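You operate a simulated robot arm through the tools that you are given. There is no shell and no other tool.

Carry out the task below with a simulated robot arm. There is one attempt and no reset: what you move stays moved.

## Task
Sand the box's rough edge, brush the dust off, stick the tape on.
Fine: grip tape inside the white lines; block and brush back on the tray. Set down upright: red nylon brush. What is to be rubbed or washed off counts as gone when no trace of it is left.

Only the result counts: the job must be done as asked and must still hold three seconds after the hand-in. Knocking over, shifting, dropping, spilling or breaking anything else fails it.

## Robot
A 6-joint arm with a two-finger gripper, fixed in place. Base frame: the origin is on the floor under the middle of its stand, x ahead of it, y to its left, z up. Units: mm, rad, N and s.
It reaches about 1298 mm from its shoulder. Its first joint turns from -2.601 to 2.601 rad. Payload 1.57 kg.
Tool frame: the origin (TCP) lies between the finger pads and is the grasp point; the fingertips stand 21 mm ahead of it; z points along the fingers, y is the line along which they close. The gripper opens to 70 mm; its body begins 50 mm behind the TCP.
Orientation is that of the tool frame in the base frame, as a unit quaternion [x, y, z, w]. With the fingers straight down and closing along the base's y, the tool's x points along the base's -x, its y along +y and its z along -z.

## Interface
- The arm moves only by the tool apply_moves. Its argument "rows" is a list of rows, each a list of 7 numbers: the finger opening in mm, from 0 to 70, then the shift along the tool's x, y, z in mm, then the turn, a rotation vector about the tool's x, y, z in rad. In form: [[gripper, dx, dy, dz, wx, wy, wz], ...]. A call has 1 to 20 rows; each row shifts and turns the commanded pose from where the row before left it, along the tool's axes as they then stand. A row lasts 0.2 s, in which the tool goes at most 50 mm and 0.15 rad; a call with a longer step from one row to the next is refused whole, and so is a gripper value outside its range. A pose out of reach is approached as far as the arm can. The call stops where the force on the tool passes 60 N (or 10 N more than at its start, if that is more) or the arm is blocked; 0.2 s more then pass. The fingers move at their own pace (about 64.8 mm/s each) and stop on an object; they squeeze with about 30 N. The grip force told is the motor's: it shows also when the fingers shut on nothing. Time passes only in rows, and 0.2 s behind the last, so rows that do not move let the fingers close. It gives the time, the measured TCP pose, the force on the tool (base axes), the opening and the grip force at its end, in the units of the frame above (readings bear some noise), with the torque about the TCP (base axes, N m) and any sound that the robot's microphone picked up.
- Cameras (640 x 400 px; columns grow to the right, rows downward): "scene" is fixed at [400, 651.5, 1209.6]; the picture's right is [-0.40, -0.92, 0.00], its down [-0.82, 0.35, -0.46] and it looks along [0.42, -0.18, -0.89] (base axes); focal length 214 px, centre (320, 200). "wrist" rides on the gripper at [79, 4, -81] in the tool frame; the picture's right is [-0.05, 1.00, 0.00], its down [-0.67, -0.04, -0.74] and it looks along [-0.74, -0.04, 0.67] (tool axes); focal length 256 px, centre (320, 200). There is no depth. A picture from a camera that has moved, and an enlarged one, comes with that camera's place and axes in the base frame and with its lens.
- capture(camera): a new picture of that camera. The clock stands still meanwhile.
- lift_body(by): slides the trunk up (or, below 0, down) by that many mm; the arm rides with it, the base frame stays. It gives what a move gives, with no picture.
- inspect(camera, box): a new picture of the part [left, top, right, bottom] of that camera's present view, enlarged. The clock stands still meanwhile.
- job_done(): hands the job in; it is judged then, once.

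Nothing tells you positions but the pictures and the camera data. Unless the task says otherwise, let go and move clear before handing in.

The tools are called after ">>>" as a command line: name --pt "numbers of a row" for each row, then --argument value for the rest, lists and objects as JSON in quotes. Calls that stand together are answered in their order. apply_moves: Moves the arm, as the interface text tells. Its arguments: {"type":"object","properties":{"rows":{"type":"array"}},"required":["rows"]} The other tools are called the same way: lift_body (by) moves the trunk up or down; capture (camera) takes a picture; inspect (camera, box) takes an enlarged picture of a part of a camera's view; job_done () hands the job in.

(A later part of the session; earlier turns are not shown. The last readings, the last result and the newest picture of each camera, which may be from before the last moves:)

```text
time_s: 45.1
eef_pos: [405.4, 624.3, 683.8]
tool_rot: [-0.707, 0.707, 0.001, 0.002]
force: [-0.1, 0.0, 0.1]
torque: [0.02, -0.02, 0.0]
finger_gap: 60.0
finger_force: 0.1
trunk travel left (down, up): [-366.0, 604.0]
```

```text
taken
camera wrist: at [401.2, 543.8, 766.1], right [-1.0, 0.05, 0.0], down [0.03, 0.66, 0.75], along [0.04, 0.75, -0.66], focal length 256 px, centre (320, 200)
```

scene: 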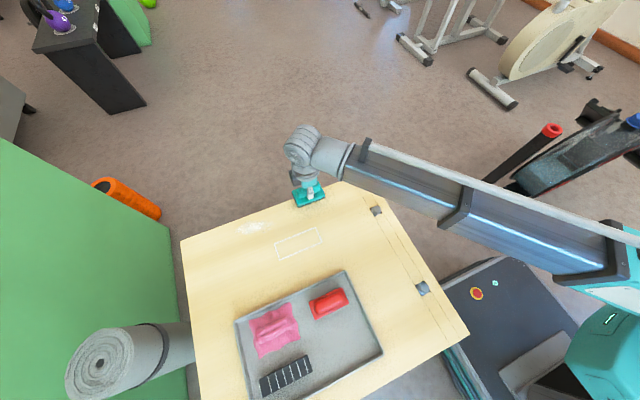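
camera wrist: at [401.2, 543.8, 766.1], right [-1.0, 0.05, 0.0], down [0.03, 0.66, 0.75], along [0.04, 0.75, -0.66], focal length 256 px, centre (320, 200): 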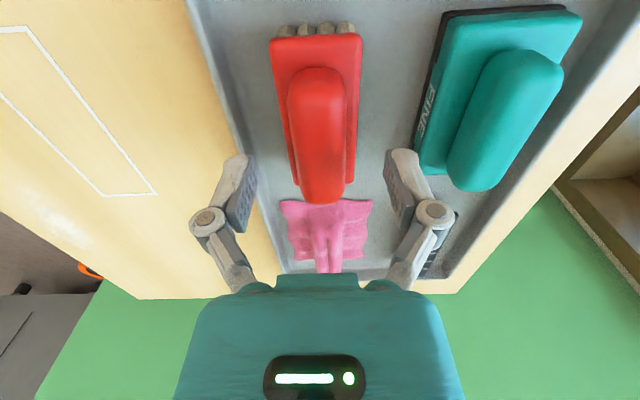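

Compared with the block, the brush sits about 11–12 mm higher, so I'll grip at TCP z≈670.

>>> lift_body --by -13

>>> apply_moves --pt "30 0 0 0 0 0 0" --pt "10 0 0 0 0 0 0" --pt "10 0 0 0 0 0 0" --pt "10 0 0 0 0 0 0"

>>> capture --camera "wrist"

```text
time_s: 45.7
eef_pos: [405.0, 624.2, 671.7]
tool_rot: [-0.707, 0.707, 0.0, 0.001]
force: [-0.1, -0.7, 0.2]
torque: [0.01, 0.02, 0.0]
finger_gap: 60.1
finger_force: 0.1
trunk travel left (down, up): [-353.0, 617.0]
```

```text
time_s: 46.7
eef_pos: [404.6, 625.1, 671.9]
tool_rot: [-0.707, 0.708, 0.001, 0.002]
force: [-0.5, 1.5, 1.9]
torque: [0.02, -0.01, 0.02]
finger_gap: 25.3
finger_force: 30.1
trunk travel left (down, up): [-353.0, 617.0]
```

```text
taken
camera wrist: at [401.2, 543.8, 753.2], right [-1.0, 0.05, 0.0], down [0.03, 0.66, 0.75], along [0.04, 0.75, -0.66], focal length 256 px, centre (320, 200)
```

wrist: 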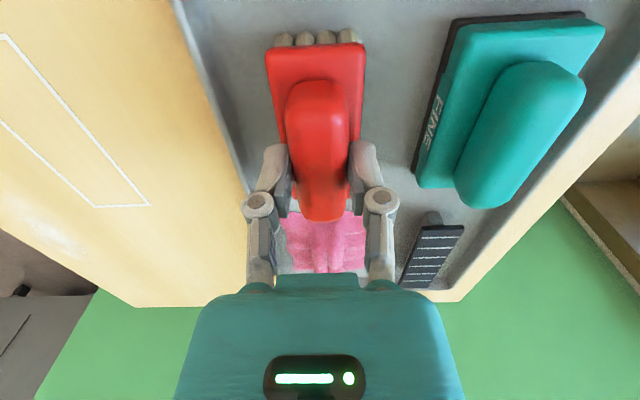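

The brush handle is held (25.3 mm). Lifting 90 mm and checking.

>>> lift_body --by 90

>>> capture --camera "wrist"

```text
time_s: 47.9
eef_pos: [404.9, 623.5, 761.1]
tool_rot: [0.707, -0.707, -0.001, -0.002]
force: [-0.3, -0.2, -0.7]
torque: [0.02, 0.0, 0.0]
finger_gap: 25.2
finger_force: 29.7
trunk travel left (down, up): [-443.0, 527.0]
```

```text
taken
camera wrist: at [401.2, 543.9, 843.0], right [-1.0, 0.05, 0.0], down [0.03, 0.66, 0.75], along [0.04, 0.75, -0.66], focal length 256 px, centre (320, 200)
```

wrist: 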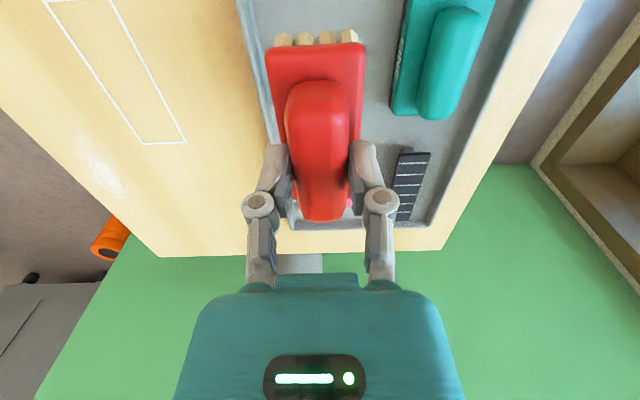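

The brush is up. Carrying it to above the dust patch at about (685, 740).

>>> apply_moves --pt "10 -16.6 -40 0 0 0 0" --pt "10 -16.6 -40 0 0 0 0" --pt "10 -16.6 -40 0 0 0 0" --pt "10 -16.6 -40 0 0 0 0" --pt "10 -16.6 -40 0 0 0 0" --pt "10 -16.6 -40 0 0 0 0" --pt "10 -16.6 -40 0 0 0 0" --pt "10 0 0 0 0 0 0"

>>> capture --camera "scene"

>>> capture --camera "wrist"

```text
time_s: 49.7
eef_pos: [685.2, 739.1, 761.5]
tool_rot: [0.707, -0.707, 0.0, -0.001]
force: [-0.1, 0.1, -1.2]
torque: [0.0, 0.01, -0.02]
finger_gap: 25.2
finger_force: 29.9
trunk travel left (down, up): [-443.0, 527.0]
```

```text
taken
```

scene: 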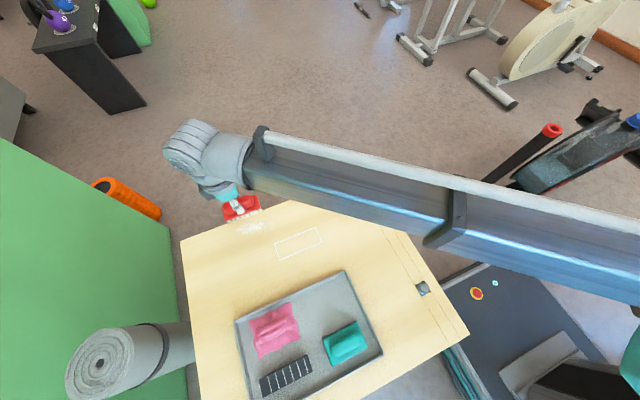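

```text
taken
camera wrist: at [680.9, 659.4, 842.8], right [-1.0, 0.05, 0.0], down [0.03, 0.66, 0.75], along [0.04, 0.75, -0.66], focal length 256 px, centre (320, 200)
```

wrist: 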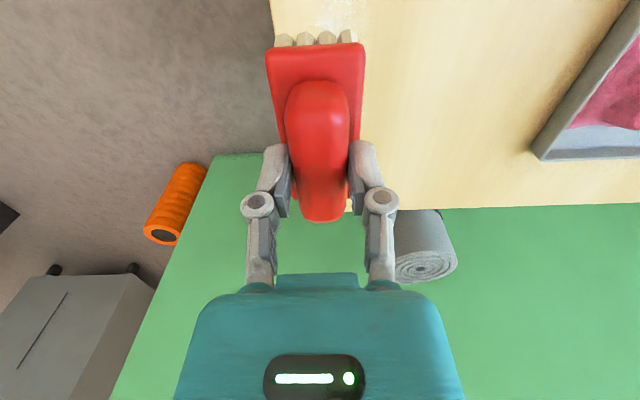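

Positioned over the dust. Lowering toward the surface in stages.

>>> lift_body --by -91

>>> lift_body --by -2

>>> lift_body --by -1

>>> lift_body --by -1

```text
time_s: 51.0
eef_pos: [684.7, 739.4, 670.8]
tool_rot: [-0.707, 0.708, 0.001, 0.002]
force: [-0.2, -0.1, -0.8]
torque: [-0.03, 0.02, 0.0]
finger_gap: 25.4
finger_force: 30.4
trunk travel left (down, up): [-352.0, 618.0]
```

```text
time_s: 51.5
eef_pos: [684.3, 740.5, 668.4]
tool_rot: [-0.707, 0.707, 0.001, 0.002]
force: [0.0, 0.9, -1.0]
torque: [-0.02, 0.03, -0.01]
finger_gap: 25.4
finger_force: 30.1
trunk travel left (down, up): [-350.0, 620.0]
```

```text
time_s: 52.0
eef_pos: [685.2, 739.3, 667.9]
tool_rot: [-0.707, 0.707, 0.001, 0.001]
force: [0.6, -0.5, -1.0]
torque: [-0.01, -0.01, -0.04]
finger_gap: 25.3
finger_force: 30.1
trunk travel left (down, up): [-349.0, 621.0]
```

```text
time_s: 52.5
eef_pos: [684.0, 738.8, 665.1]
tool_rot: [0.707, -0.707, -0.001, -0.002]
force: [0.9, 0.7, 1.9]
torque: [0.0, -0.01, -0.01]
finger_gap: 24.9
finger_force: 30.0
trunk travel left (down, up): [-348.0, 622.0]
```

Light contact has begun; one more millimetre for a little brushing pressure.

>>> lift_body --by -1

```text
time_s: 53.0
eef_pos: [684.3, 740.1, 666.9]
tool_rot: [-0.707, 0.707, 0.001, 0.003]
force: [2.9, 3.6, 11.6]
torque: [-0.17, -0.01, 0.05]
finger_gap: 25.6
finger_force: 30.0
trunk travel left (down, up): [-347.0, 623.0]
```

About 12 N of brushing pressure. I'll sweep back and forth in three lanes covering the dust patch.

>>> apply_moves --pt "10 -18 0 0 0 0 0" --pt "10 -18 0 0 0 0 0" --pt "10 18 0 0 0 0 0" --pt "10 18 0 0 0 0 0" --pt "10 18 0 0 0 0 0" --pt "10 18 0 0 0 0 0" --pt "10 0 -13 0 0 0 0" --pt "10 -18 0 0 0 0 0" --pt "10 -18 0 0 0 0 0" --pt "10 -18 0 0 0 0 0" --pt "10 -18 0 0 0 0 0" --pt "10 0 13 0 0 0 0" --pt "10 0 13 0 0 0 0" --pt "10 18 0 0 0 0 0" --pt "10 18 0 0 0 0 0" --pt "10 18 0 0 0 0 0" --pt "10 18 0 0 0 0 0" --pt "10 -18 0 0 0 0 0" --pt "10 -18 0 0 0 0 0"

>>> inspect --camera "scene" --box '[170, 160, 390, 290]'

```text
time_s: 57.0
eef_pos: [671.4, 740.3, 666.4]
tool_rot: [0.707, -0.707, -0.001, -0.002]
force: [0.1, -2.1, 8.5]
torque: [0.06, 0.02, 0.03]
finger_gap: 25.4
finger_force: 30.0
trunk travel left (down, up): [-347.0, 623.0]
```

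```text
2.91 times, centred on (280, 225) of scene
camera zoom: at [400.0, 651.5, 1209.6], right [-0.4, -0.92, 0.0], down [-0.82, 0.35, -0.46], along [0.42, -0.18, -0.89], focal length 624 px, centre (436, 127)
```

zoom: 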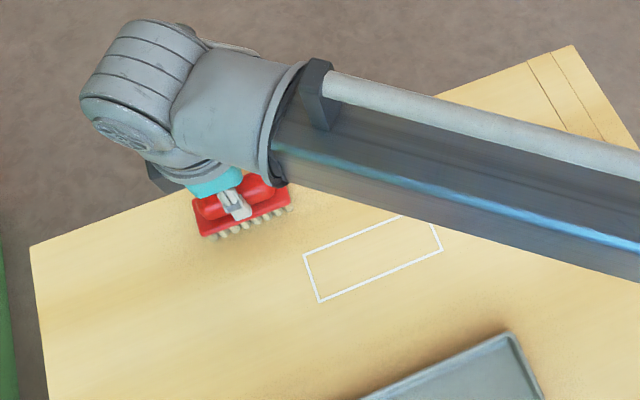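

The visible area looks clean; I'll do a second, slightly wider pass before lifting to inspect.

>>> apply_moves --pt "10 -22 8 0 0 0 0" --pt "10 -22 0 0 0 0 0" --pt "10 22 0 0 0 0 0" --pt "10 22 0 0 0 0 0" --pt "10 22 0 0 0 0 0" --pt "10 22 0 0 0 0 0" --pt "10 0 -12 0 0 0 0" --pt "10 0 -12 0 0 0 0" --pt "10 -22 0 0 0 0 0" --pt "10 -22 0 0 0 0 0" --pt "10 -22 0 0 0 0 0" --pt "10 -22 0 0 0 0 0" --pt "10 0 -14 0 0 0 0" --pt "10 22 0 0 0 0 0" --pt "10 22 0 0 0 0 0" --pt "10 22 0 0 0 0 0" --pt "10 22 0 0 0 0 0" --pt "10 -22 0 0 0 0 0" --pt "10 -22 0 0 0 0 0"

>>> lift_body --by 110

>>> inspect --camera "scene" --box '[170, 160, 390, 290]'

>>> inspect --camera "scene" --box '[210, 190, 310, 270]'

>>> capture --camera "wrist"

```text
time_s: 61.0
eef_pos: [701.9, 739.1, 665.6]
tool_rot: [-0.707, 0.707, 0.0, 0.002]
force: [0.4, -1.3, 6.8]
torque: [-0.04, -0.07, 0.05]
finger_gap: 25.1
finger_force: 29.7
trunk travel left (down, up): [-347.0, 623.0]
```

```text
time_s: 62.5
eef_pos: [699.6, 738.9, 775.4]
tool_rot: [-0.707, 0.707, 0.0, 0.001]
force: [-0.6, -0.4, -1.1]
torque: [-0.02, 0.0, -0.02]
finger_gap: 25.2
finger_force: 30.3
trunk travel left (down, up): [-457.0, 513.0]
```

```text
2.91 times, centred on (280, 225) of scene
camera zoom: at [400.0, 651.5, 1209.6], right [-0.4, -0.92, 0.0], down [-0.82, 0.35, -0.46], along [0.42, -0.18, -0.89], focal length 624 px, centre (436, 127)
```

zoom: 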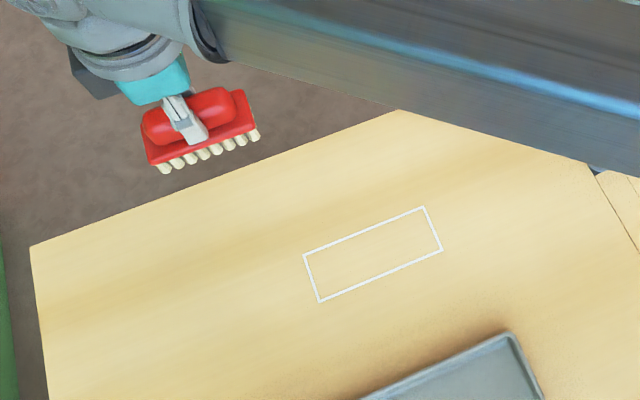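

```text
5.00 times, centred on (260, 230) of scene
camera zoom: at [400.0, 651.5, 1209.6], right [-0.4, -0.92, 0.0], down [-0.82, 0.35, -0.46], along [0.42, -0.18, -0.89], focal length 1072 px, centre (620, 50)
```

zoom: 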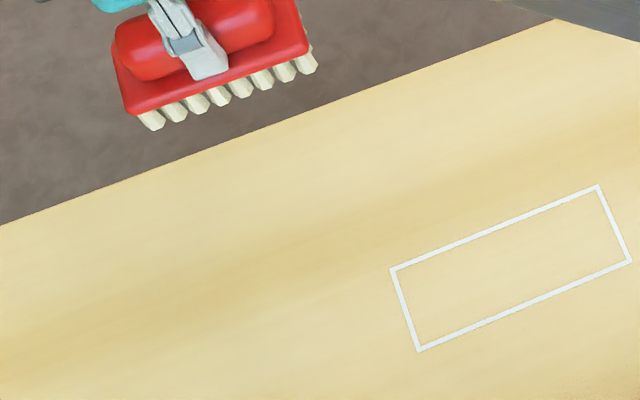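

```text
taken
camera wrist: at [697.0, 658.2, 856.8], right [-1.0, 0.05, 0.0], down [0.03, 0.66, 0.75], along [0.04, 0.75, -0.66], focal length 256 px, centre (320, 200)
```

wrist: 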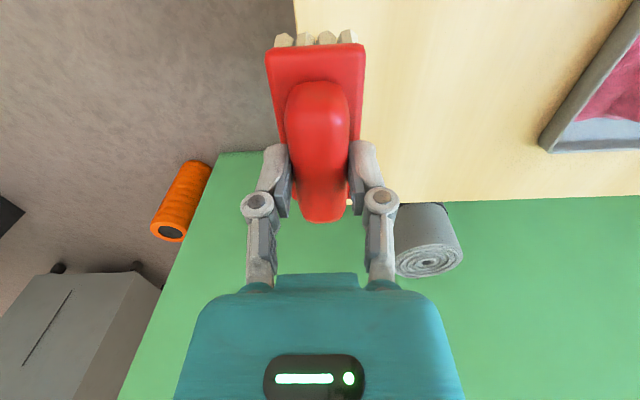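

No dust is left. I'll return the brush to its spot on the tray at about (405, 625).

>>> apply_moves --pt "10 14.3 37 0 0 0 0" --pt "10 14.3 37 0 0 0 0" --pt "10 14.3 37 0 0 0 0" --pt "10 14.3 37 0 0 0 0" --pt "10 14.3 37 0 0 0 0" --pt "10 14.3 37 0 0 0 0" --pt "10 14.3 37 0 0 0 0" --pt "10 14.3 37 0 0 0 0" --pt "10 0 0 0 0 0 0"

>>> capture --camera "wrist"

```text
time_s: 64.5
eef_pos: [404.1, 623.0, 777.0]
tool_rot: [0.707, -0.707, -0.001, -0.001]
force: [0.3, -0.5, -0.6]
torque: [0.0, 0.0, -0.01]
finger_gap: 25.3
finger_force: 29.5
trunk travel left (down, up): [-457.0, 513.0]
```

```text
taken
camera wrist: at [400.4, 542.8, 857.2], right [-1.0, 0.05, 0.0], down [0.03, 0.66, 0.75], along [0.04, 0.75, -0.66], focal length 256 px, centre (320, 200)
```

wrist: 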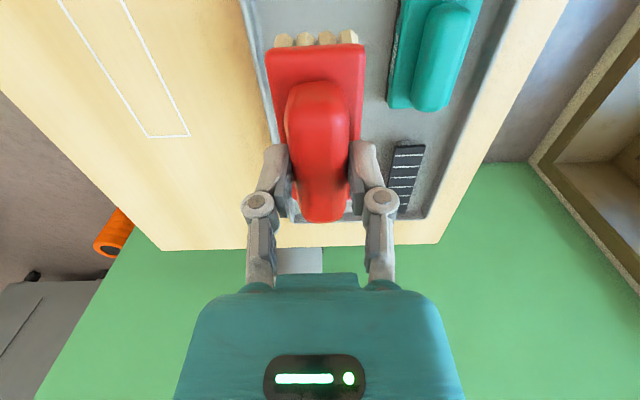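

The pose matches the pick-up pose to about 1 mm. Lowering in stages.

>>> lift_body --by -101

>>> lift_body --by -2

>>> lift_body --by -1

```text
time_s: 65.8
eef_pos: [404.8, 623.8, 675.0]
tool_rot: [0.707, -0.707, -0.001, -0.002]
force: [-0.1, -0.3, -0.9]
torque: [0.02, -0.03, -0.04]
finger_gap: 25.1
finger_force: 30.2
trunk travel left (down, up): [-356.0, 614.0]
```

```text
time_s: 66.3
eef_pos: [404.9, 624.0, 672.5]
tool_rot: [-0.707, 0.707, 0.001, 0.002]
force: [-0.3, 0.1, -0.3]
torque: [0.01, 0.01, 0.01]
finger_gap: 25.3
finger_force: 30.0
trunk travel left (down, up): [-354.0, 616.0]
```

```text
time_s: 66.8
eef_pos: [404.8, 623.3, 671.4]
tool_rot: [0.707, -0.707, 0.0, -0.002]
force: [0.5, -0.9, -0.6]
torque: [-0.03, 0.0, -0.02]
finger_gap: 25.2
finger_force: 30.2
trunk travel left (down, up): [-353.0, 617.0]
```

>>> lift_body --by -1

```text
time_s: 67.3
eef_pos: [403.9, 624.4, 672.5]
tool_rot: [-0.707, 0.707, 0.001, 0.003]
force: [1.3, 2.0, 11.3]
torque: [-0.03, -0.03, -0.02]
finger_gap: 25.3
finger_force: 30.0
trunk travel left (down, up): [-352.0, 618.0]
```

The brush is standing on its bristles on the tray. I'll release it and rise.

>>> apply_moves --pt "45 0 0 0 0 0 0" --pt "60 0 0 0 0 0 0" --pt "60 0 0 0 0 0 0"

>>> lift_body --by 70

>>> capture --camera "wrist"

>>> inspect --camera "scene" --box '[220, 260, 400, 400]'

```text
time_s: 68.2
eef_pos: [404.3, 624.1, 670.6]
tool_rot: [-0.707, 0.708, 0.0, 0.002]
force: [0.3, -1.0, 0.1]
torque: [0.02, -0.01, 0.0]
finger_gap: 59.8
finger_force: 0.1
trunk travel left (down, up): [-352.0, 618.0]
```

```text
time_s: 69.2
eef_pos: [405.5, 623.9, 739.6]
tool_rot: [0.708, -0.707, -0.002, -0.003]
force: [0.4, 0.2, -0.5]
torque: [0.01, 0.02, 0.02]
finger_gap: 59.8
finger_force: 0.0
trunk travel left (down, up): [-422.0, 548.0]
```

```text
taken
camera wrist: at [400.7, 542.8, 822.1], right [-1.0, 0.05, 0.0], down [0.03, 0.66, 0.75], along [0.04, 0.75, -0.66], focal length 256 px, centre (320, 200)
```

wrist: 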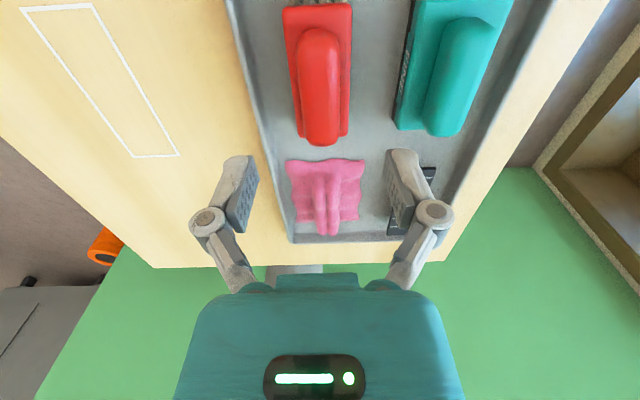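

```text
2.86 times, centred on (310, 330) of scene
camera zoom: at [400.0, 651.5, 1209.6], right [-0.4, -0.92, 0.0], down [-0.82, 0.35, -0.46], along [0.42, -0.18, -0.89], focal length 613 px, centre (349, -171)
```

zoom: 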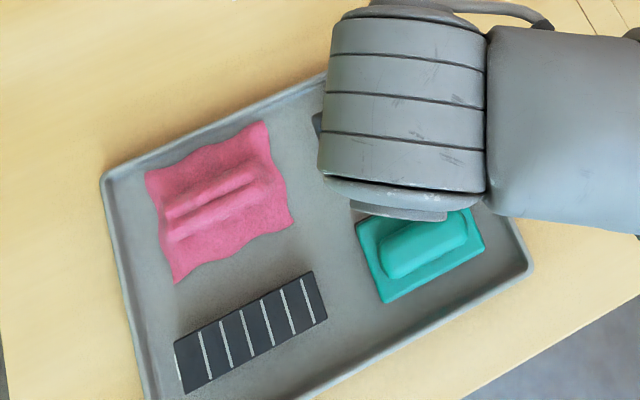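

Both tools are back on the tray. Now the tape, at about x 296–328, y 715–831; I'll move to get a close look at it, since something grey sticks out under its near end.

>>> apply_moves --pt "70 -22 31 0 0 0 0" --pt "70 -22 31 0 0 0 0" --pt "70 -22 31 0 0 0 0" --pt "70 0 0 0 0 0 0"

>>> capture --camera "wrist"

>>> inspect --camera "wrist" --box '[240, 60, 400, 160]'

>>> inspect --camera "scene" --box '[250, 340, 330, 400]'

```text
time_s: 70.2
eef_pos: [307.5, 688.0, 741.1]
tool_rot: [-0.707, 0.707, 0.0, 0.002]
force: [0.6, 0.4, 0.3]
torque: [0.0, 0.03, 0.0]
finger_gap: 70.1
finger_force: 0.0
trunk travel left (down, up): [-422.0, 548.0]
```

```text
taken
camera wrist: at [304.8, 607.6, 822.1], right [-1.0, 0.05, 0.0], down [0.03, 0.66, 0.75], along [0.04, 0.75, -0.66], focal length 256 px, centre (320, 200)
```

wrist: 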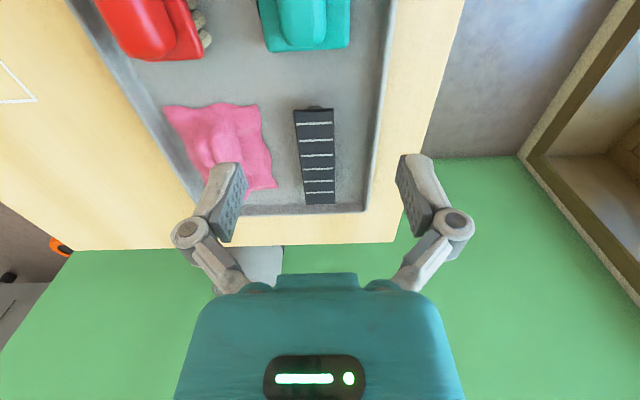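

```text
4.00 times, centred on (320, 110) of wrist
camera zoom: at [304.8, 607.6, 822.1], right [-1.0, 0.05, 0.0], down [0.03, 0.66, 0.75], along [0.04, 0.75, -0.66], focal length 1024 px, centre (320, 560)
```

zoom: 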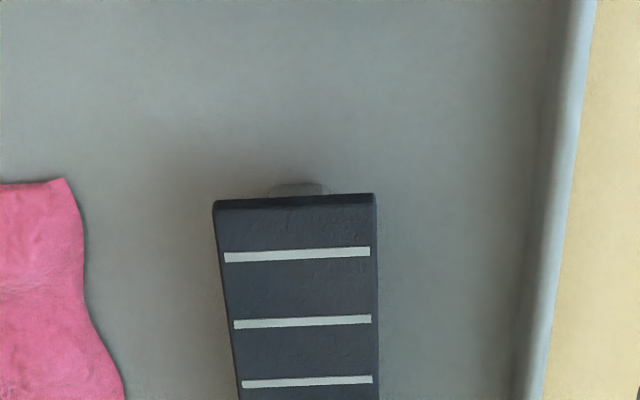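

```text
6.67 times, centred on (290, 370) of scene
camera zoom: at [400.0, 651.5, 1209.6], right [-0.4, -0.92, 0.0], down [-0.82, 0.35, -0.46], along [0.42, -0.18, -0.89], focal length 1430 px, centre (520, -933)
```

zoom: 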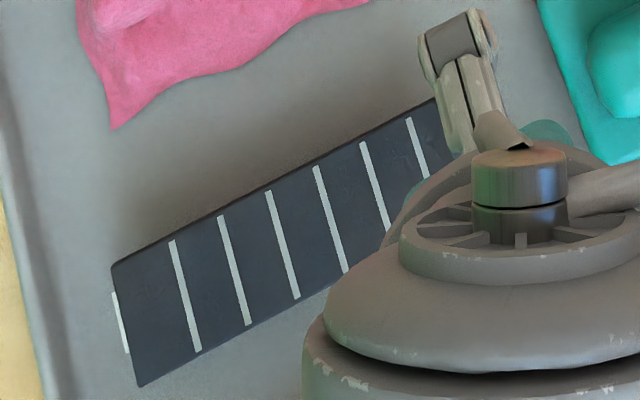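

The tape is a stiff strip that seems raised on a narrow grey rail, with its long edges overhanging. I'll lower 35 mm here and take another picture to pin down its height.

>>> lift_body --by -35

>>> inspect --camera "wrist" --box '[240, 60, 400, 160]'

>>> capture --camera "wrist"

```text
time_s: 71.0
eef_pos: [308.3, 688.0, 706.6]
tool_rot: [-0.707, 0.707, 0.0, 0.001]
force: [0.3, 0.9, -0.1]
torque: [-0.03, -0.03, -0.01]
finger_gap: 69.8
finger_force: 0.1
trunk travel left (down, up): [-387.0, 583.0]
```

```text
4.00 times, centred on (320, 110) of wrist
camera zoom: at [305.1, 607.4, 787.1], right [-1.0, 0.05, 0.0], down [0.03, 0.66, 0.75], along [0.04, 0.75, -0.66], focal length 1024 px, centre (320, 560)
```

zoom: 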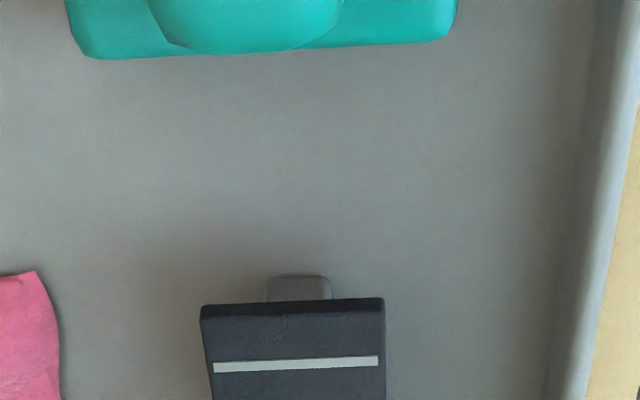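

```text
taken
camera wrist: at [305.1, 607.4, 787.1], right [-1.0, 0.05, 0.0], down [0.03, 0.66, 0.75], along [0.04, 0.75, -0.66], focal length 256 px, centre (320, 200)
```

wrist: 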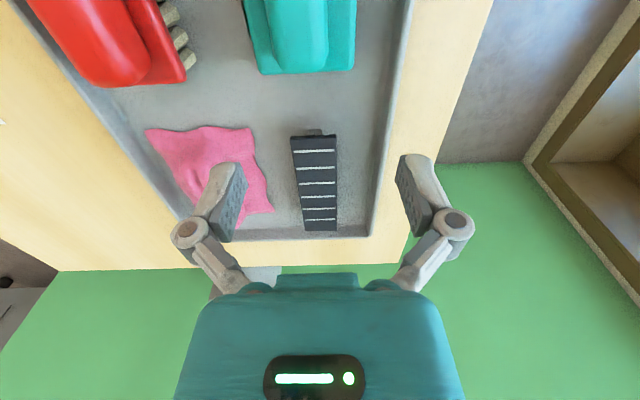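

The two heights put the tape at z≈632–638, sitting on a narrow pedestal with its centre near (316, 767). I'll move above it and check the alignment.

>>> apply_moves --pt "60 -40 -4 0 0 0 0" --pt "60 -39 -4 0 0 0 0" --pt "60 0 0 0 0 0 0"

>>> capture --camera "wrist"

>>> inspect --camera "wrist" --box '[220, 0, 420, 200]'

>>> capture --camera "scene"

```text
time_s: 71.8
eef_pos: [316.6, 766.3, 705.2]
tool_rot: [-0.707, 0.707, 0.0, 0.002]
force: [0.2, -0.6, -0.8]
torque: [-0.01, -0.02, -0.03]
finger_gap: 60.1
finger_force: 0.0
trunk travel left (down, up): [-387.0, 583.0]
```

```text
taken
camera wrist: at [312.0, 685.4, 787.0], right [-1.0, 0.05, 0.0], down [0.03, 0.66, 0.75], along [0.04, 0.75, -0.66], focal length 256 px, centre (320, 200)
```

wrist: 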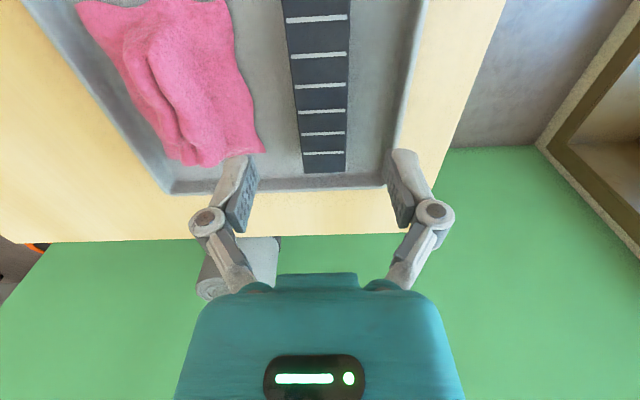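

```text
2.00 times, centred on (320, 100) of wrist
camera zoom: at [312.0, 685.4, 787.0], right [-1.0, 0.05, 0.0], down [0.03, 0.66, 0.75], along [0.04, 0.75, -0.66], focal length 512 px, centre (320, 400)
```

zoom: 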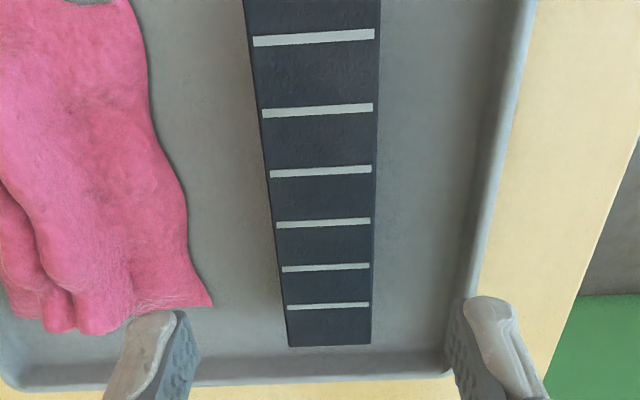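

```text
taken
```

scene: 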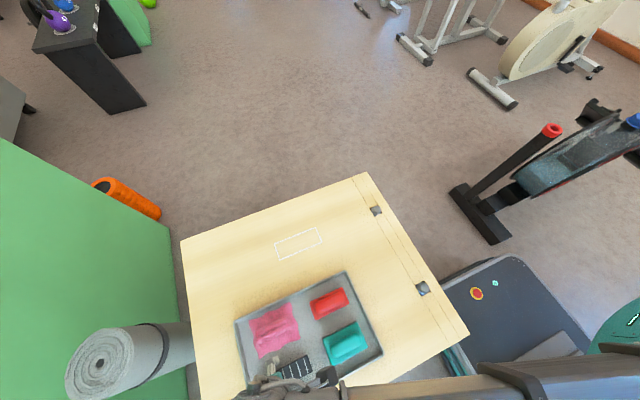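

The gripper is centred over the tape to within about 1 mm. I'll narrow the opening to 48 mm to stay clear of the cloth and lower in stages to find the tape's level.

>>> apply_moves --pt "48 0 0 0 0 0 0" --pt "48 0 0 0 0 0 0"

>>> lift_body --by -38

>>> capture --camera "wrist"

>>> inspect --camera "wrist" --box '[220, 80, 420, 280]'

```text
time_s: 72.4
eef_pos: [315.9, 765.3, 705.2]
tool_rot: [-0.707, 0.708, 0.001, 0.002]
force: [-0.2, -0.6, -0.1]
torque: [-0.01, -0.02, 0.02]
finger_gap: 48.0
finger_force: 0.0
trunk travel left (down, up): [-387.0, 583.0]
```

```text
time_s: 73.2
eef_pos: [315.4, 765.5, 667.0]
tool_rot: [-0.707, 0.707, 0.0, 0.002]
force: [0.7, -1.2, 0.4]
torque: [-0.04, 0.06, 0.0]
finger_gap: 48.1
finger_force: 0.1
trunk travel left (down, up): [-349.0, 621.0]
```

```text
taken
camera wrist: at [312.2, 685.1, 749.1], right [-1.0, 0.05, 0.0], down [0.03, 0.66, 0.75], along [0.04, 0.75, -0.66], focal length 256 px, centre (320, 200)
```

wrist: 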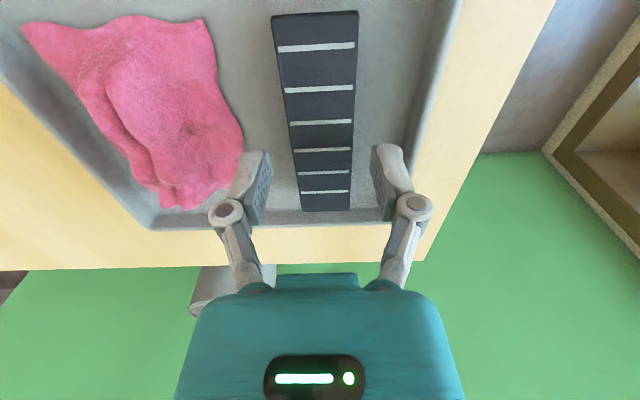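

```text
2.00 times, centred on (320, 180) of wrist
camera zoom: at [312.2, 685.1, 749.1], right [-1.0, 0.05, 0.0], down [0.03, 0.66, 0.75], along [0.04, 0.75, -0.66], focal length 512 px, centre (320, 240)
```

zoom: 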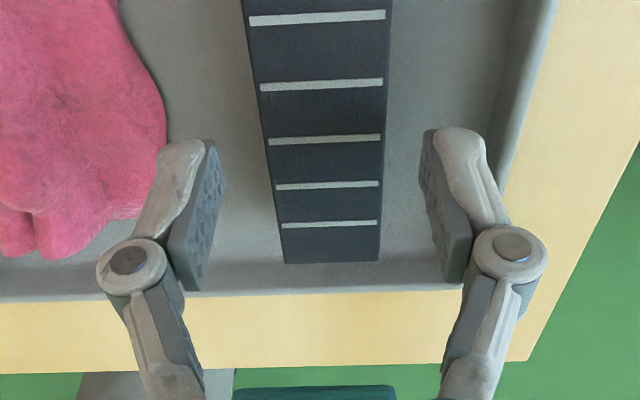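

The tape top should be roughly 6–14 mm below the fingertips. I'll probe by lowering a little and closing gently to see whether the gap stops at the tape's width.

>>> lift_body --by -7

>>> apply_moves --pt "24 0 0 0 0 0 0" --pt "24 0 0 0 0 0 0" --pt "24 0 0 0 0 0 0"

```text
time_s: 73.8
eef_pos: [316.7, 766.8, 660.7]
tool_rot: [0.707, -0.707, -0.001, -0.002]
force: [-0.3, 0.4, 0.3]
torque: [0.0, -0.06, -0.01]
finger_gap: 48.2
finger_force: 0.2
trunk travel left (down, up): [-342.0, 628.0]
```

```text
time_s: 74.6
eef_pos: [315.9, 765.5, 659.3]
tool_rot: [-0.707, 0.708, 0.001, 0.003]
force: [0.6, -0.7, -0.4]
torque: [-0.02, -0.04, 0.0]
finger_gap: 24.1
finger_force: 0.2
trunk travel left (down, up): [-342.0, 628.0]
```

Still above the tape (gap closed to 24 freely). I'll open, lower 3 mm and probe again.

>>> apply_moves --pt "48 0 0 0 0 0 0" --pt "48 0 0 0 0 0 0"

>>> lift_body --by -3

>>> apply_moves --pt "24 0 0 0 0 0 0" --pt "24 0 0 0 0 0 0" --pt "24 0 0 0 0 0 0"

```text
time_s: 75.2
eef_pos: [315.4, 766.0, 660.6]
tool_rot: [0.707, -0.707, -0.001, -0.001]
force: [-0.1, -0.1, -0.6]
torque: [-0.01, -0.03, 0.05]
finger_gap: 47.9
finger_force: 0.1
trunk travel left (down, up): [-342.0, 628.0]
```

```text
time_s: 75.7
eef_pos: [317.7, 765.5, 658.3]
tool_rot: [0.707, -0.707, -0.001, -0.002]
force: [-0.1, 0.3, -0.6]
torque: [-0.04, 0.02, -0.01]
finger_gap: 48.1
finger_force: 0.0
trunk travel left (down, up): [-339.0, 631.0]
```

```text
time_s: 76.5
eef_pos: [315.8, 765.4, 658.4]
tool_rot: [0.707, -0.707, -0.001, -0.003]
force: [7.9, 1.9, 19.3]
torque: [-0.09, -0.04, 0.01]
finger_gap: 24.7
finger_force: 14.3
trunk travel left (down, up): [-339.0, 631.0]
```

The fingertips rode onto the tape's top here, so its top is right at about z≈637. I'll open again and check the tape hasn't moved.

>>> apply_moves --pt "48 0 0 0 0 0 0" --pt "48 0 0 0 0 0 0"

>>> capture --camera "wrist"

>>> inspect --camera "wrist" --box '[220, 80, 420, 280]'

```text
time_s: 77.1
eef_pos: [315.9, 766.4, 656.2]
tool_rot: [0.707, -0.707, 0.0, -0.002]
force: [-0.6, 0.0, 0.5]
torque: [-0.01, 0.0, 0.04]
finger_gap: 48.0
finger_force: 0.1
trunk travel left (down, up): [-339.0, 631.0]
```

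```text
taken
camera wrist: at [312.0, 685.1, 739.0], right [-1.0, 0.05, 0.0], down [0.03, 0.66, 0.75], along [0.04, 0.75, -0.66], focal length 256 px, centre (320, 200)
```

wrist: 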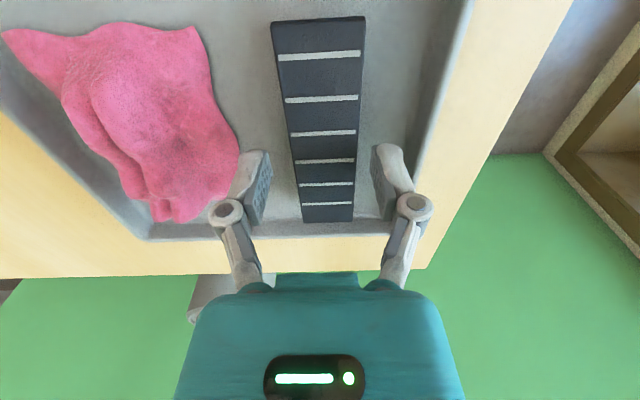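

```text
2.00 times, centred on (320, 180) of wrist
camera zoom: at [312.0, 685.1, 739.0], right [-1.0, 0.05, 0.0], down [0.03, 0.66, 0.75], along [0.04, 0.75, -0.66], focal length 512 px, centre (320, 240)
```

zoom: 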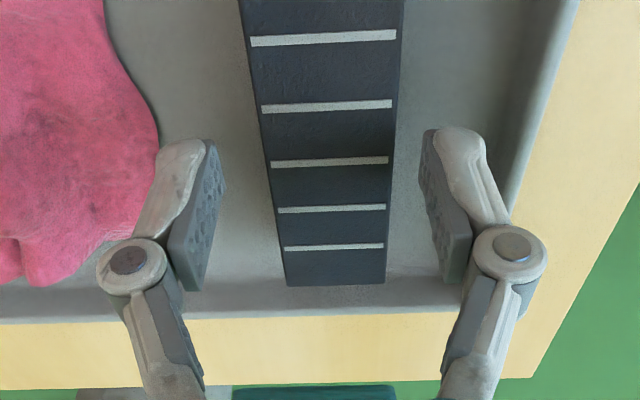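

The tape moved by at most about 1 mm and is still flat on its pedestal. I'll lower 4 mm so the tips span the full edge, and close.

>>> lift_body --by -4

>>> apply_moves --pt "38 0 0 0 0 0 0" --pt "24 0 0 0 0 0 0" --pt "24 0 0 0 0 0 0" --pt "24 0 0 0 0 0 0"

>>> capture --camera "wrist"

```text
time_s: 77.7
eef_pos: [316.8, 764.3, 653.7]
tool_rot: [-0.707, 0.707, 0.0, 0.002]
force: [1.0, -0.4, 0.4]
torque: [-0.02, 0.02, 0.02]
finger_gap: 47.9
finger_force: 0.1
trunk travel left (down, up): [-335.0, 635.0]
```

```text
time_s: 78.7
eef_pos: [316.4, 765.2, 652.7]
tool_rot: [-0.707, 0.707, 0.001, 0.002]
force: [-0.1, 0.6, -1.0]
torque: [0.0, 0.0, -0.01]
finger_gap: 30.6
finger_force: 30.0
trunk travel left (down, up): [-335.0, 635.0]
```

```text
taken
camera wrist: at [312.2, 685.2, 735.1], right [-1.0, 0.05, 0.0], down [0.03, 0.66, 0.75], along [0.04, 0.75, -0.66], focal length 256 px, centre (320, 200)
```

wrist: 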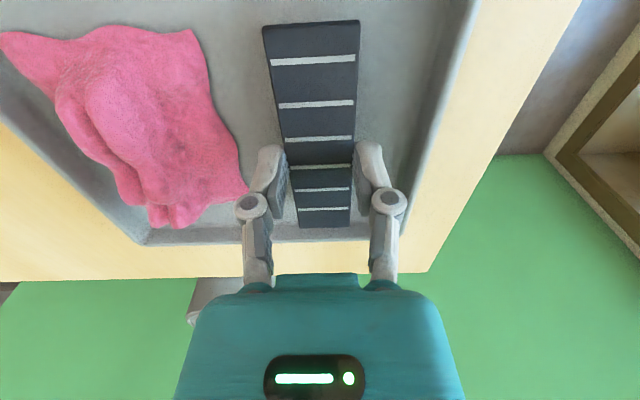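

The tape is gripped at its width, 30.6 mm. I'll lift it 20 mm first and check that it comes along level.

>>> lift_body --by 20

>>> capture --camera "wrist"

>>> inspect --camera "wrist" --box '[240, 0, 400, 120]'

```text
time_s: 79.3
eef_pos: [314.9, 765.4, 673.2]
tool_rot: [-0.707, 0.708, 0.001, 0.003]
force: [-0.2, -0.4, -0.4]
torque: [0.0, -0.01, 0.03]
finger_gap: 30.7
finger_force: 29.8
trunk travel left (down, up): [-355.0, 615.0]
```

```text
taken
camera wrist: at [312.2, 685.2, 755.1], right [-1.0, 0.05, 0.0], down [0.03, 0.66, 0.75], along [0.04, 0.75, -0.66], focal length 256 px, centre (320, 200)
```

wrist: 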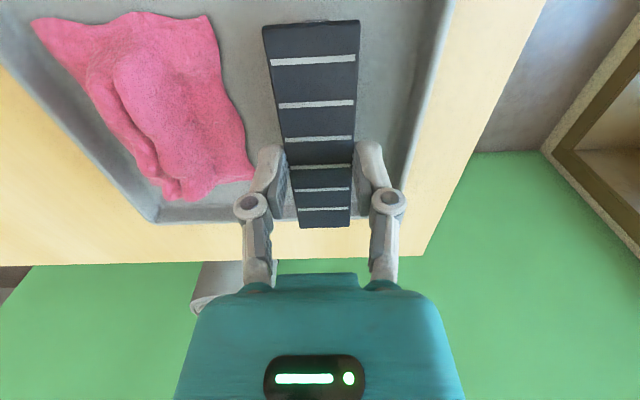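

```text
3.33 times, centred on (320, 60) of wrist
camera zoom: at [312.2, 685.2, 755.1], right [-1.0, 0.05, 0.0], down [0.03, 0.66, 0.75], along [0.04, 0.75, -0.66], focal length 853 px, centre (320, 667)
```

zoom: 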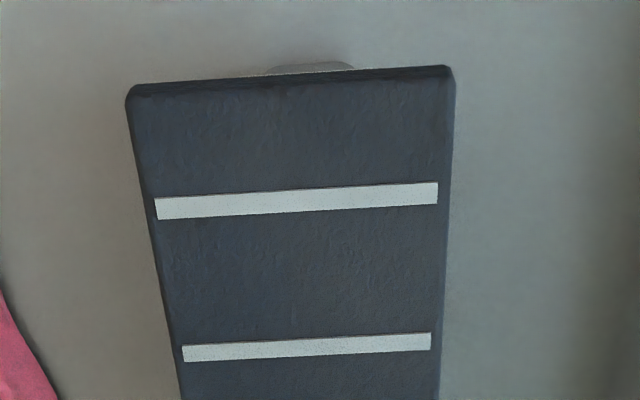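

The tape is held rigidly and aligned with the gripper, and the pedestal stays on the tray. Rechecking all views, the box top is at z≈610 and the white outline's centre near (580, 639). I'll raise and carry the tape there.

>>> lift_body --by 70

>>> apply_moves --pt "24 18 -37.8 0 0 0 0" --pt "24 18 -37.8 0 0 0 0" --pt "24 18 -37.8 0 0 0 0" --pt "24 18 -37.8 0 0 0 0" --pt "24 18 -37.8 0 0 0 0" --pt "24 18 -37.8 0 0 0 0" --pt "24 18 -37.8 0 0 0 0" --pt "24 0 0 0 0 0 0"

>>> capture --camera "wrist"

>>> capture --camera "scene"

```text
time_s: 80.4
eef_pos: [316.6, 765.9, 743.9]
tool_rot: [-0.707, 0.707, 0.001, 0.002]
force: [0.4, 0.6, 0.0]
torque: [0.0, -0.02, -0.03]
finger_gap: 30.8
finger_force: 29.8
trunk travel left (down, up): [-425.0, 545.0]
```

```text
time_s: 82.2
eef_pos: [582.7, 639.3, 744.6]
tool_rot: [0.708, -0.707, -0.001, -0.001]
force: [0.5, 0.5, 0.5]
torque: [0.01, 0.03, -0.01]
finger_gap: 30.6
finger_force: 29.6
trunk travel left (down, up): [-425.0, 545.0]
```

```text
taken
camera wrist: at [578.3, 559.4, 825.0], right [-1.0, 0.05, 0.0], down [0.03, 0.66, 0.75], along [0.04, 0.75, -0.66], focal length 256 px, centre (320, 200)
```

wrist: 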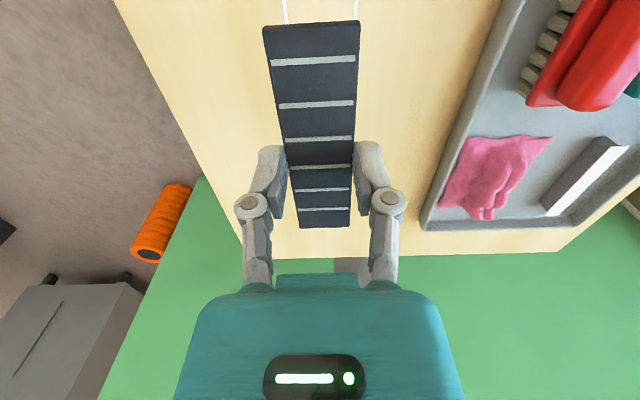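

```text
taken
```

scene: 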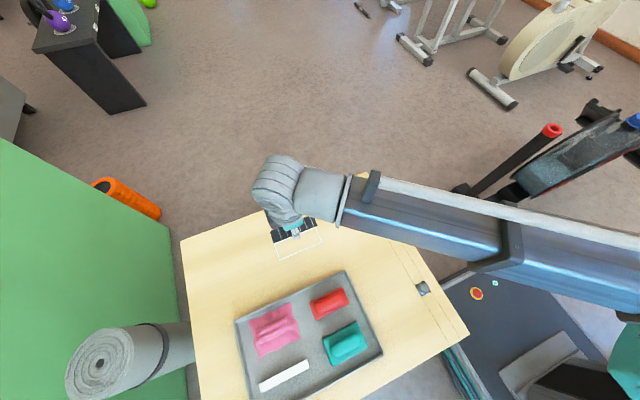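

The held tape is above the outline. I'll lower to about 15–20 mm above the surface and check alignment against the white lines.

>>> lift_body --by -92

>>> capture --camera "wrist"

>>> inspect --camera "wrist" --box '[220, 0, 420, 125]'

>>> inspect --camera "scene" --box '[230, 190, 350, 280]'

```text
time_s: 83.5
eef_pos: [581.4, 640.5, 651.3]
tool_rot: [-0.707, 0.708, 0.001, 0.002]
force: [0.1, -0.4, 0.6]
torque: [0.01, -0.01, 0.02]
finger_gap: 30.5
finger_force: 29.7
trunk travel left (down, up): [-333.0, 637.0]
```

```text
taken
camera wrist: at [577.8, 559.6, 733.1], right [-1.0, 0.05, 0.0], down [0.03, 0.66, 0.75], along [0.04, 0.75, -0.66], focal length 256 px, centre (320, 200)
```

wrist: 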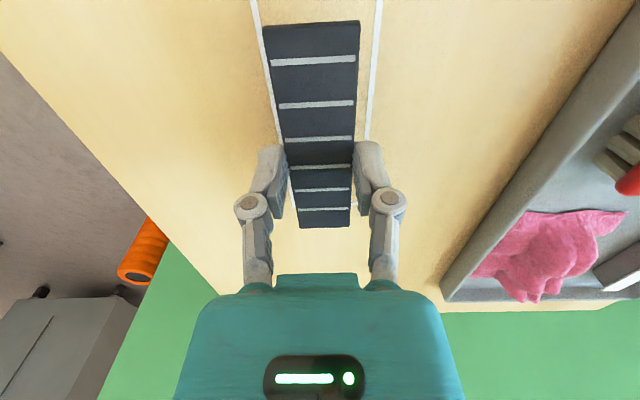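

```text
3.20 times, centred on (320, 62) of wrist
camera zoom: at [577.8, 559.6, 733.1], right [-1.0, 0.05, 0.0], down [0.03, 0.66, 0.75], along [0.04, 0.75, -0.66], focal length 819 px, centre (320, 640)
```

zoom: 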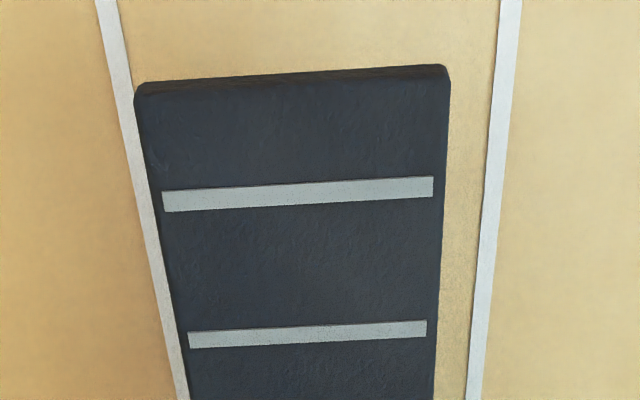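

```text
4.44 times, centred on (290, 235) of scene
camera zoom: at [400.0, 651.5, 1209.6], right [-0.4, -0.92, 0.0], down [-0.82, 0.35, -0.46], along [0.42, -0.18, -0.89], focal length 953 px, centre (453, 44)
```

zoom: 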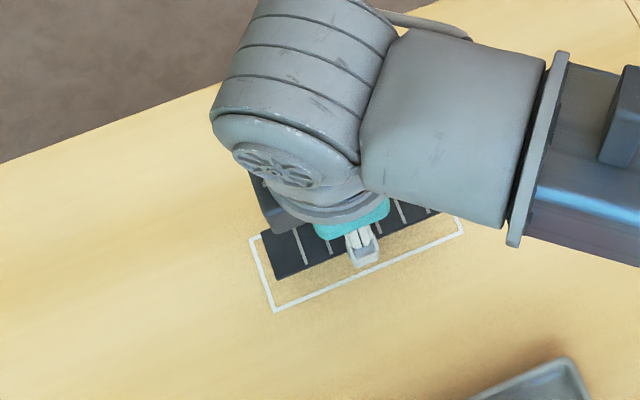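

The tape is about 2 mm too far toward +x relative to the lines. I'll inspect the far end to check the y alignment.

>>> inspect --camera "wrist" --box '[270, 160, 380, 240]'

```text
5.00 times, centred on (325, 200) of wrist
camera zoom: at [577.8, 559.6, 733.1], right [-1.0, 0.05, 0.0], down [0.03, 0.66, 0.75], along [0.04, 0.75, -0.66], focal length 1280 px, centre (295, 200)
```

zoom: 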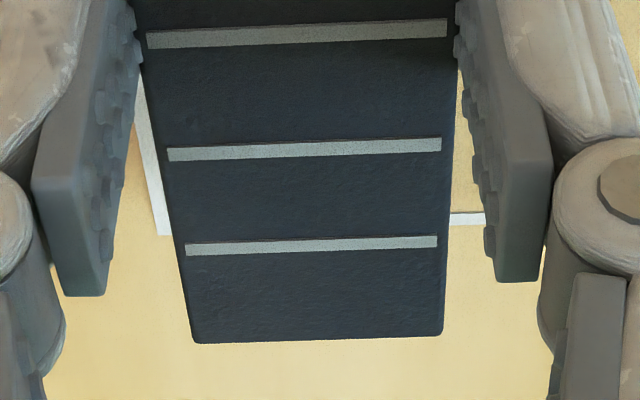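

Measured in the wrist view, the tape is centred in y within about 1 mm and needs −2 mm in x. I'll correct and descend in small steps.

>>> apply_moves --pt "24 0 2 0 0 0 0" --pt "24 0 0 0 0 0 0"

>>> lift_body --by -14

>>> capture --camera "wrist"

>>> inspect --camera "wrist" --box '[220, 0, 420, 125]'

>>> inspect --camera "wrist" --box '[270, 160, 380, 240]'

```text
time_s: 84.1
eef_pos: [580.0, 640.6, 651.6]
tool_rot: [0.707, -0.707, -0.001, -0.002]
force: [-0.6, 0.0, -0.1]
torque: [0.0, -0.01, 0.03]
finger_gap: 30.4
finger_force: 30.0
trunk travel left (down, up): [-333.0, 637.0]
```

```text
time_s: 84.7
eef_pos: [579.5, 639.6, 637.5]
tool_rot: [-0.707, 0.707, 0.001, 0.002]
force: [0.2, -0.1, 0.1]
torque: [-0.02, 0.02, 0.02]
finger_gap: 30.5
finger_force: 30.3
trunk travel left (down, up): [-319.0, 651.0]
```

```text
taken
camera wrist: at [576.0, 559.2, 719.0], right [-1.0, 0.05, 0.0], down [0.03, 0.66, 0.75], along [0.04, 0.75, -0.66], focal length 256 px, centre (320, 200)
```

wrist: 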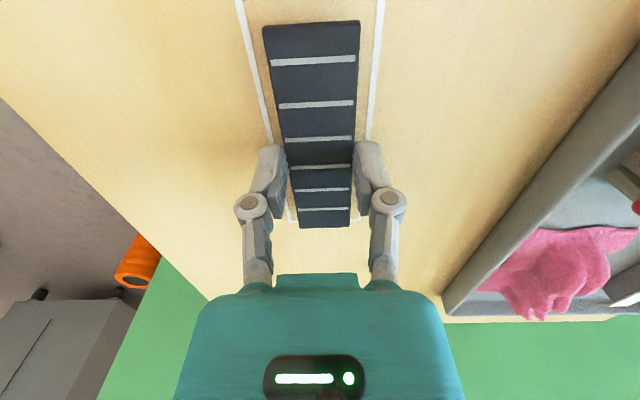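

```text
3.20 times, centred on (320, 62) of wrist
camera zoom: at [576.0, 559.2, 719.0], right [-1.0, 0.05, 0.0], down [0.03, 0.66, 0.75], along [0.04, 0.75, -0.66], focal length 819 px, centre (320, 640)
```

zoom: 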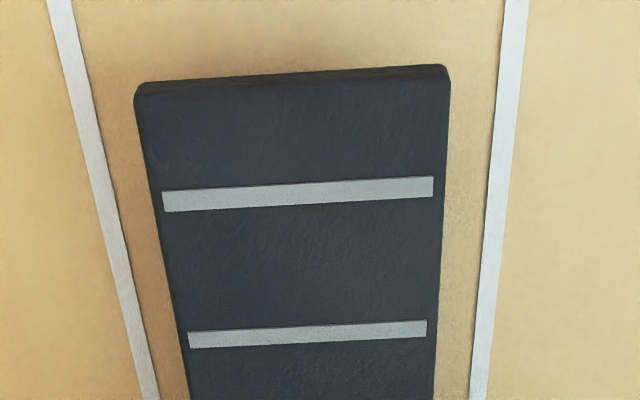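

```text
5.00 times, centred on (325, 200) of wrist
camera zoom: at [576.0, 559.2, 719.0], right [-1.0, 0.05, 0.0], down [0.03, 0.66, 0.75], along [0.04, 0.75, -0.66], focal length 1280 px, centre (295, 200)
```

zoom: 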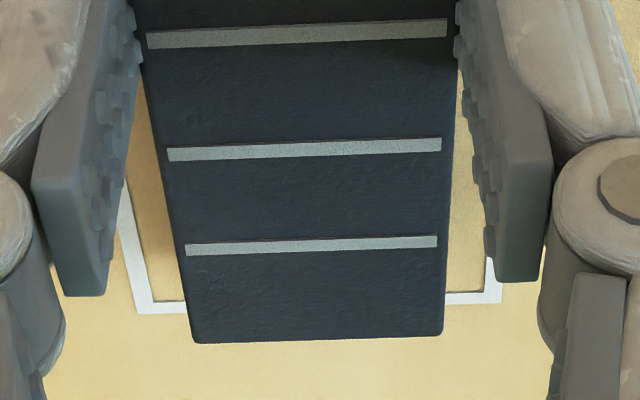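

The tape is now centred between the lines in both directions. Lowering gently to touch down.

>>> lift_body --by -4

>>> lift_body --by -1

>>> lift_body --by -1

```text
time_s: 85.2
eef_pos: [580.4, 638.9, 633.9]
tool_rot: [0.707, -0.707, -0.001, -0.001]
force: [-0.3, 0.8, -0.1]
torque: [0.02, -0.03, -0.01]
finger_gap: 30.4
finger_force: 29.8
trunk travel left (down, up): [-315.0, 655.0]
```

```text
time_s: 85.7
eef_pos: [579.1, 639.2, 631.9]
tool_rot: [0.707, -0.707, 0.0, -0.002]
force: [-0.2, -0.6, 0.0]
torque: [-0.01, 0.04, -0.04]
finger_gap: 30.5
finger_force: 29.9
trunk travel left (down, up): [-314.0, 656.0]
```

```text
time_s: 86.2
eef_pos: [580.1, 639.0, 632.5]
tool_rot: [0.707, -0.707, -0.001, -0.002]
force: [-0.1, 0.4, -0.2]
torque: [0.02, 0.0, 0.02]
finger_gap: 30.5
finger_force: 30.0
trunk travel left (down, up): [-313.0, 657.0]
```

>>> lift_body --by -1

>>> inspect --camera "wrist" --box '[220, 0, 420, 125]'

```text
time_s: 86.8
eef_pos: [580.4, 639.7, 630.7]
tool_rot: [0.707, -0.707, -0.001, -0.002]
force: [-0.7, 0.0, -0.1]
torque: [0.02, -0.03, -0.01]
finger_gap: 30.7
finger_force: 30.3
trunk travel left (down, up): [-312.0, 658.0]
```

```text
3.20 times, centred on (320, 62) of wrist
camera zoom: at [576.0, 559.2, 712.1], right [-1.0, 0.05, 0.0], down [0.03, 0.66, 0.75], along [0.04, 0.75, -0.66], focal length 819 px, centre (320, 640)
```

zoom: 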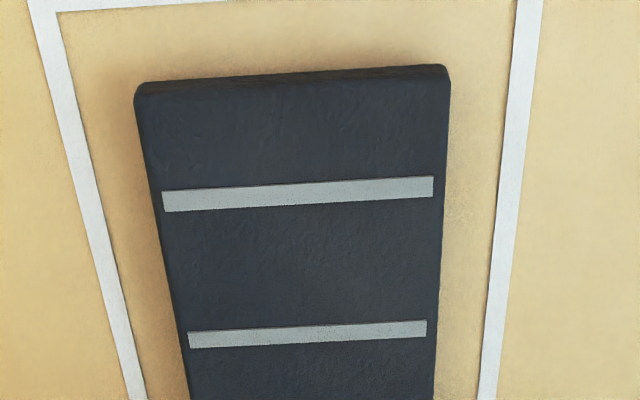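

Margins on both sides look equal. Continuing down 1 mm at a time until contact.

>>> lift_body --by -1

>>> lift_body --by -1

```text
time_s: 87.3
eef_pos: [579.7, 640.4, 629.1]
tool_rot: [0.707, -0.707, -0.001, -0.003]
force: [0.1, 1.2, 4.6]
torque: [0.0, 0.06, -0.02]
finger_gap: 30.4
finger_force: 29.8
trunk travel left (down, up): [-311.0, 659.0]
```

```text
time_s: 87.8
eef_pos: [579.0, 639.6, 629.6]
tool_rot: [0.707, -0.707, -0.001, -0.003]
force: [3.3, 4.5, 17.7]
torque: [0.02, 0.23, -0.05]
finger_gap: 30.3
finger_force: 30.2
trunk travel left (down, up): [-310.0, 660.0]
```

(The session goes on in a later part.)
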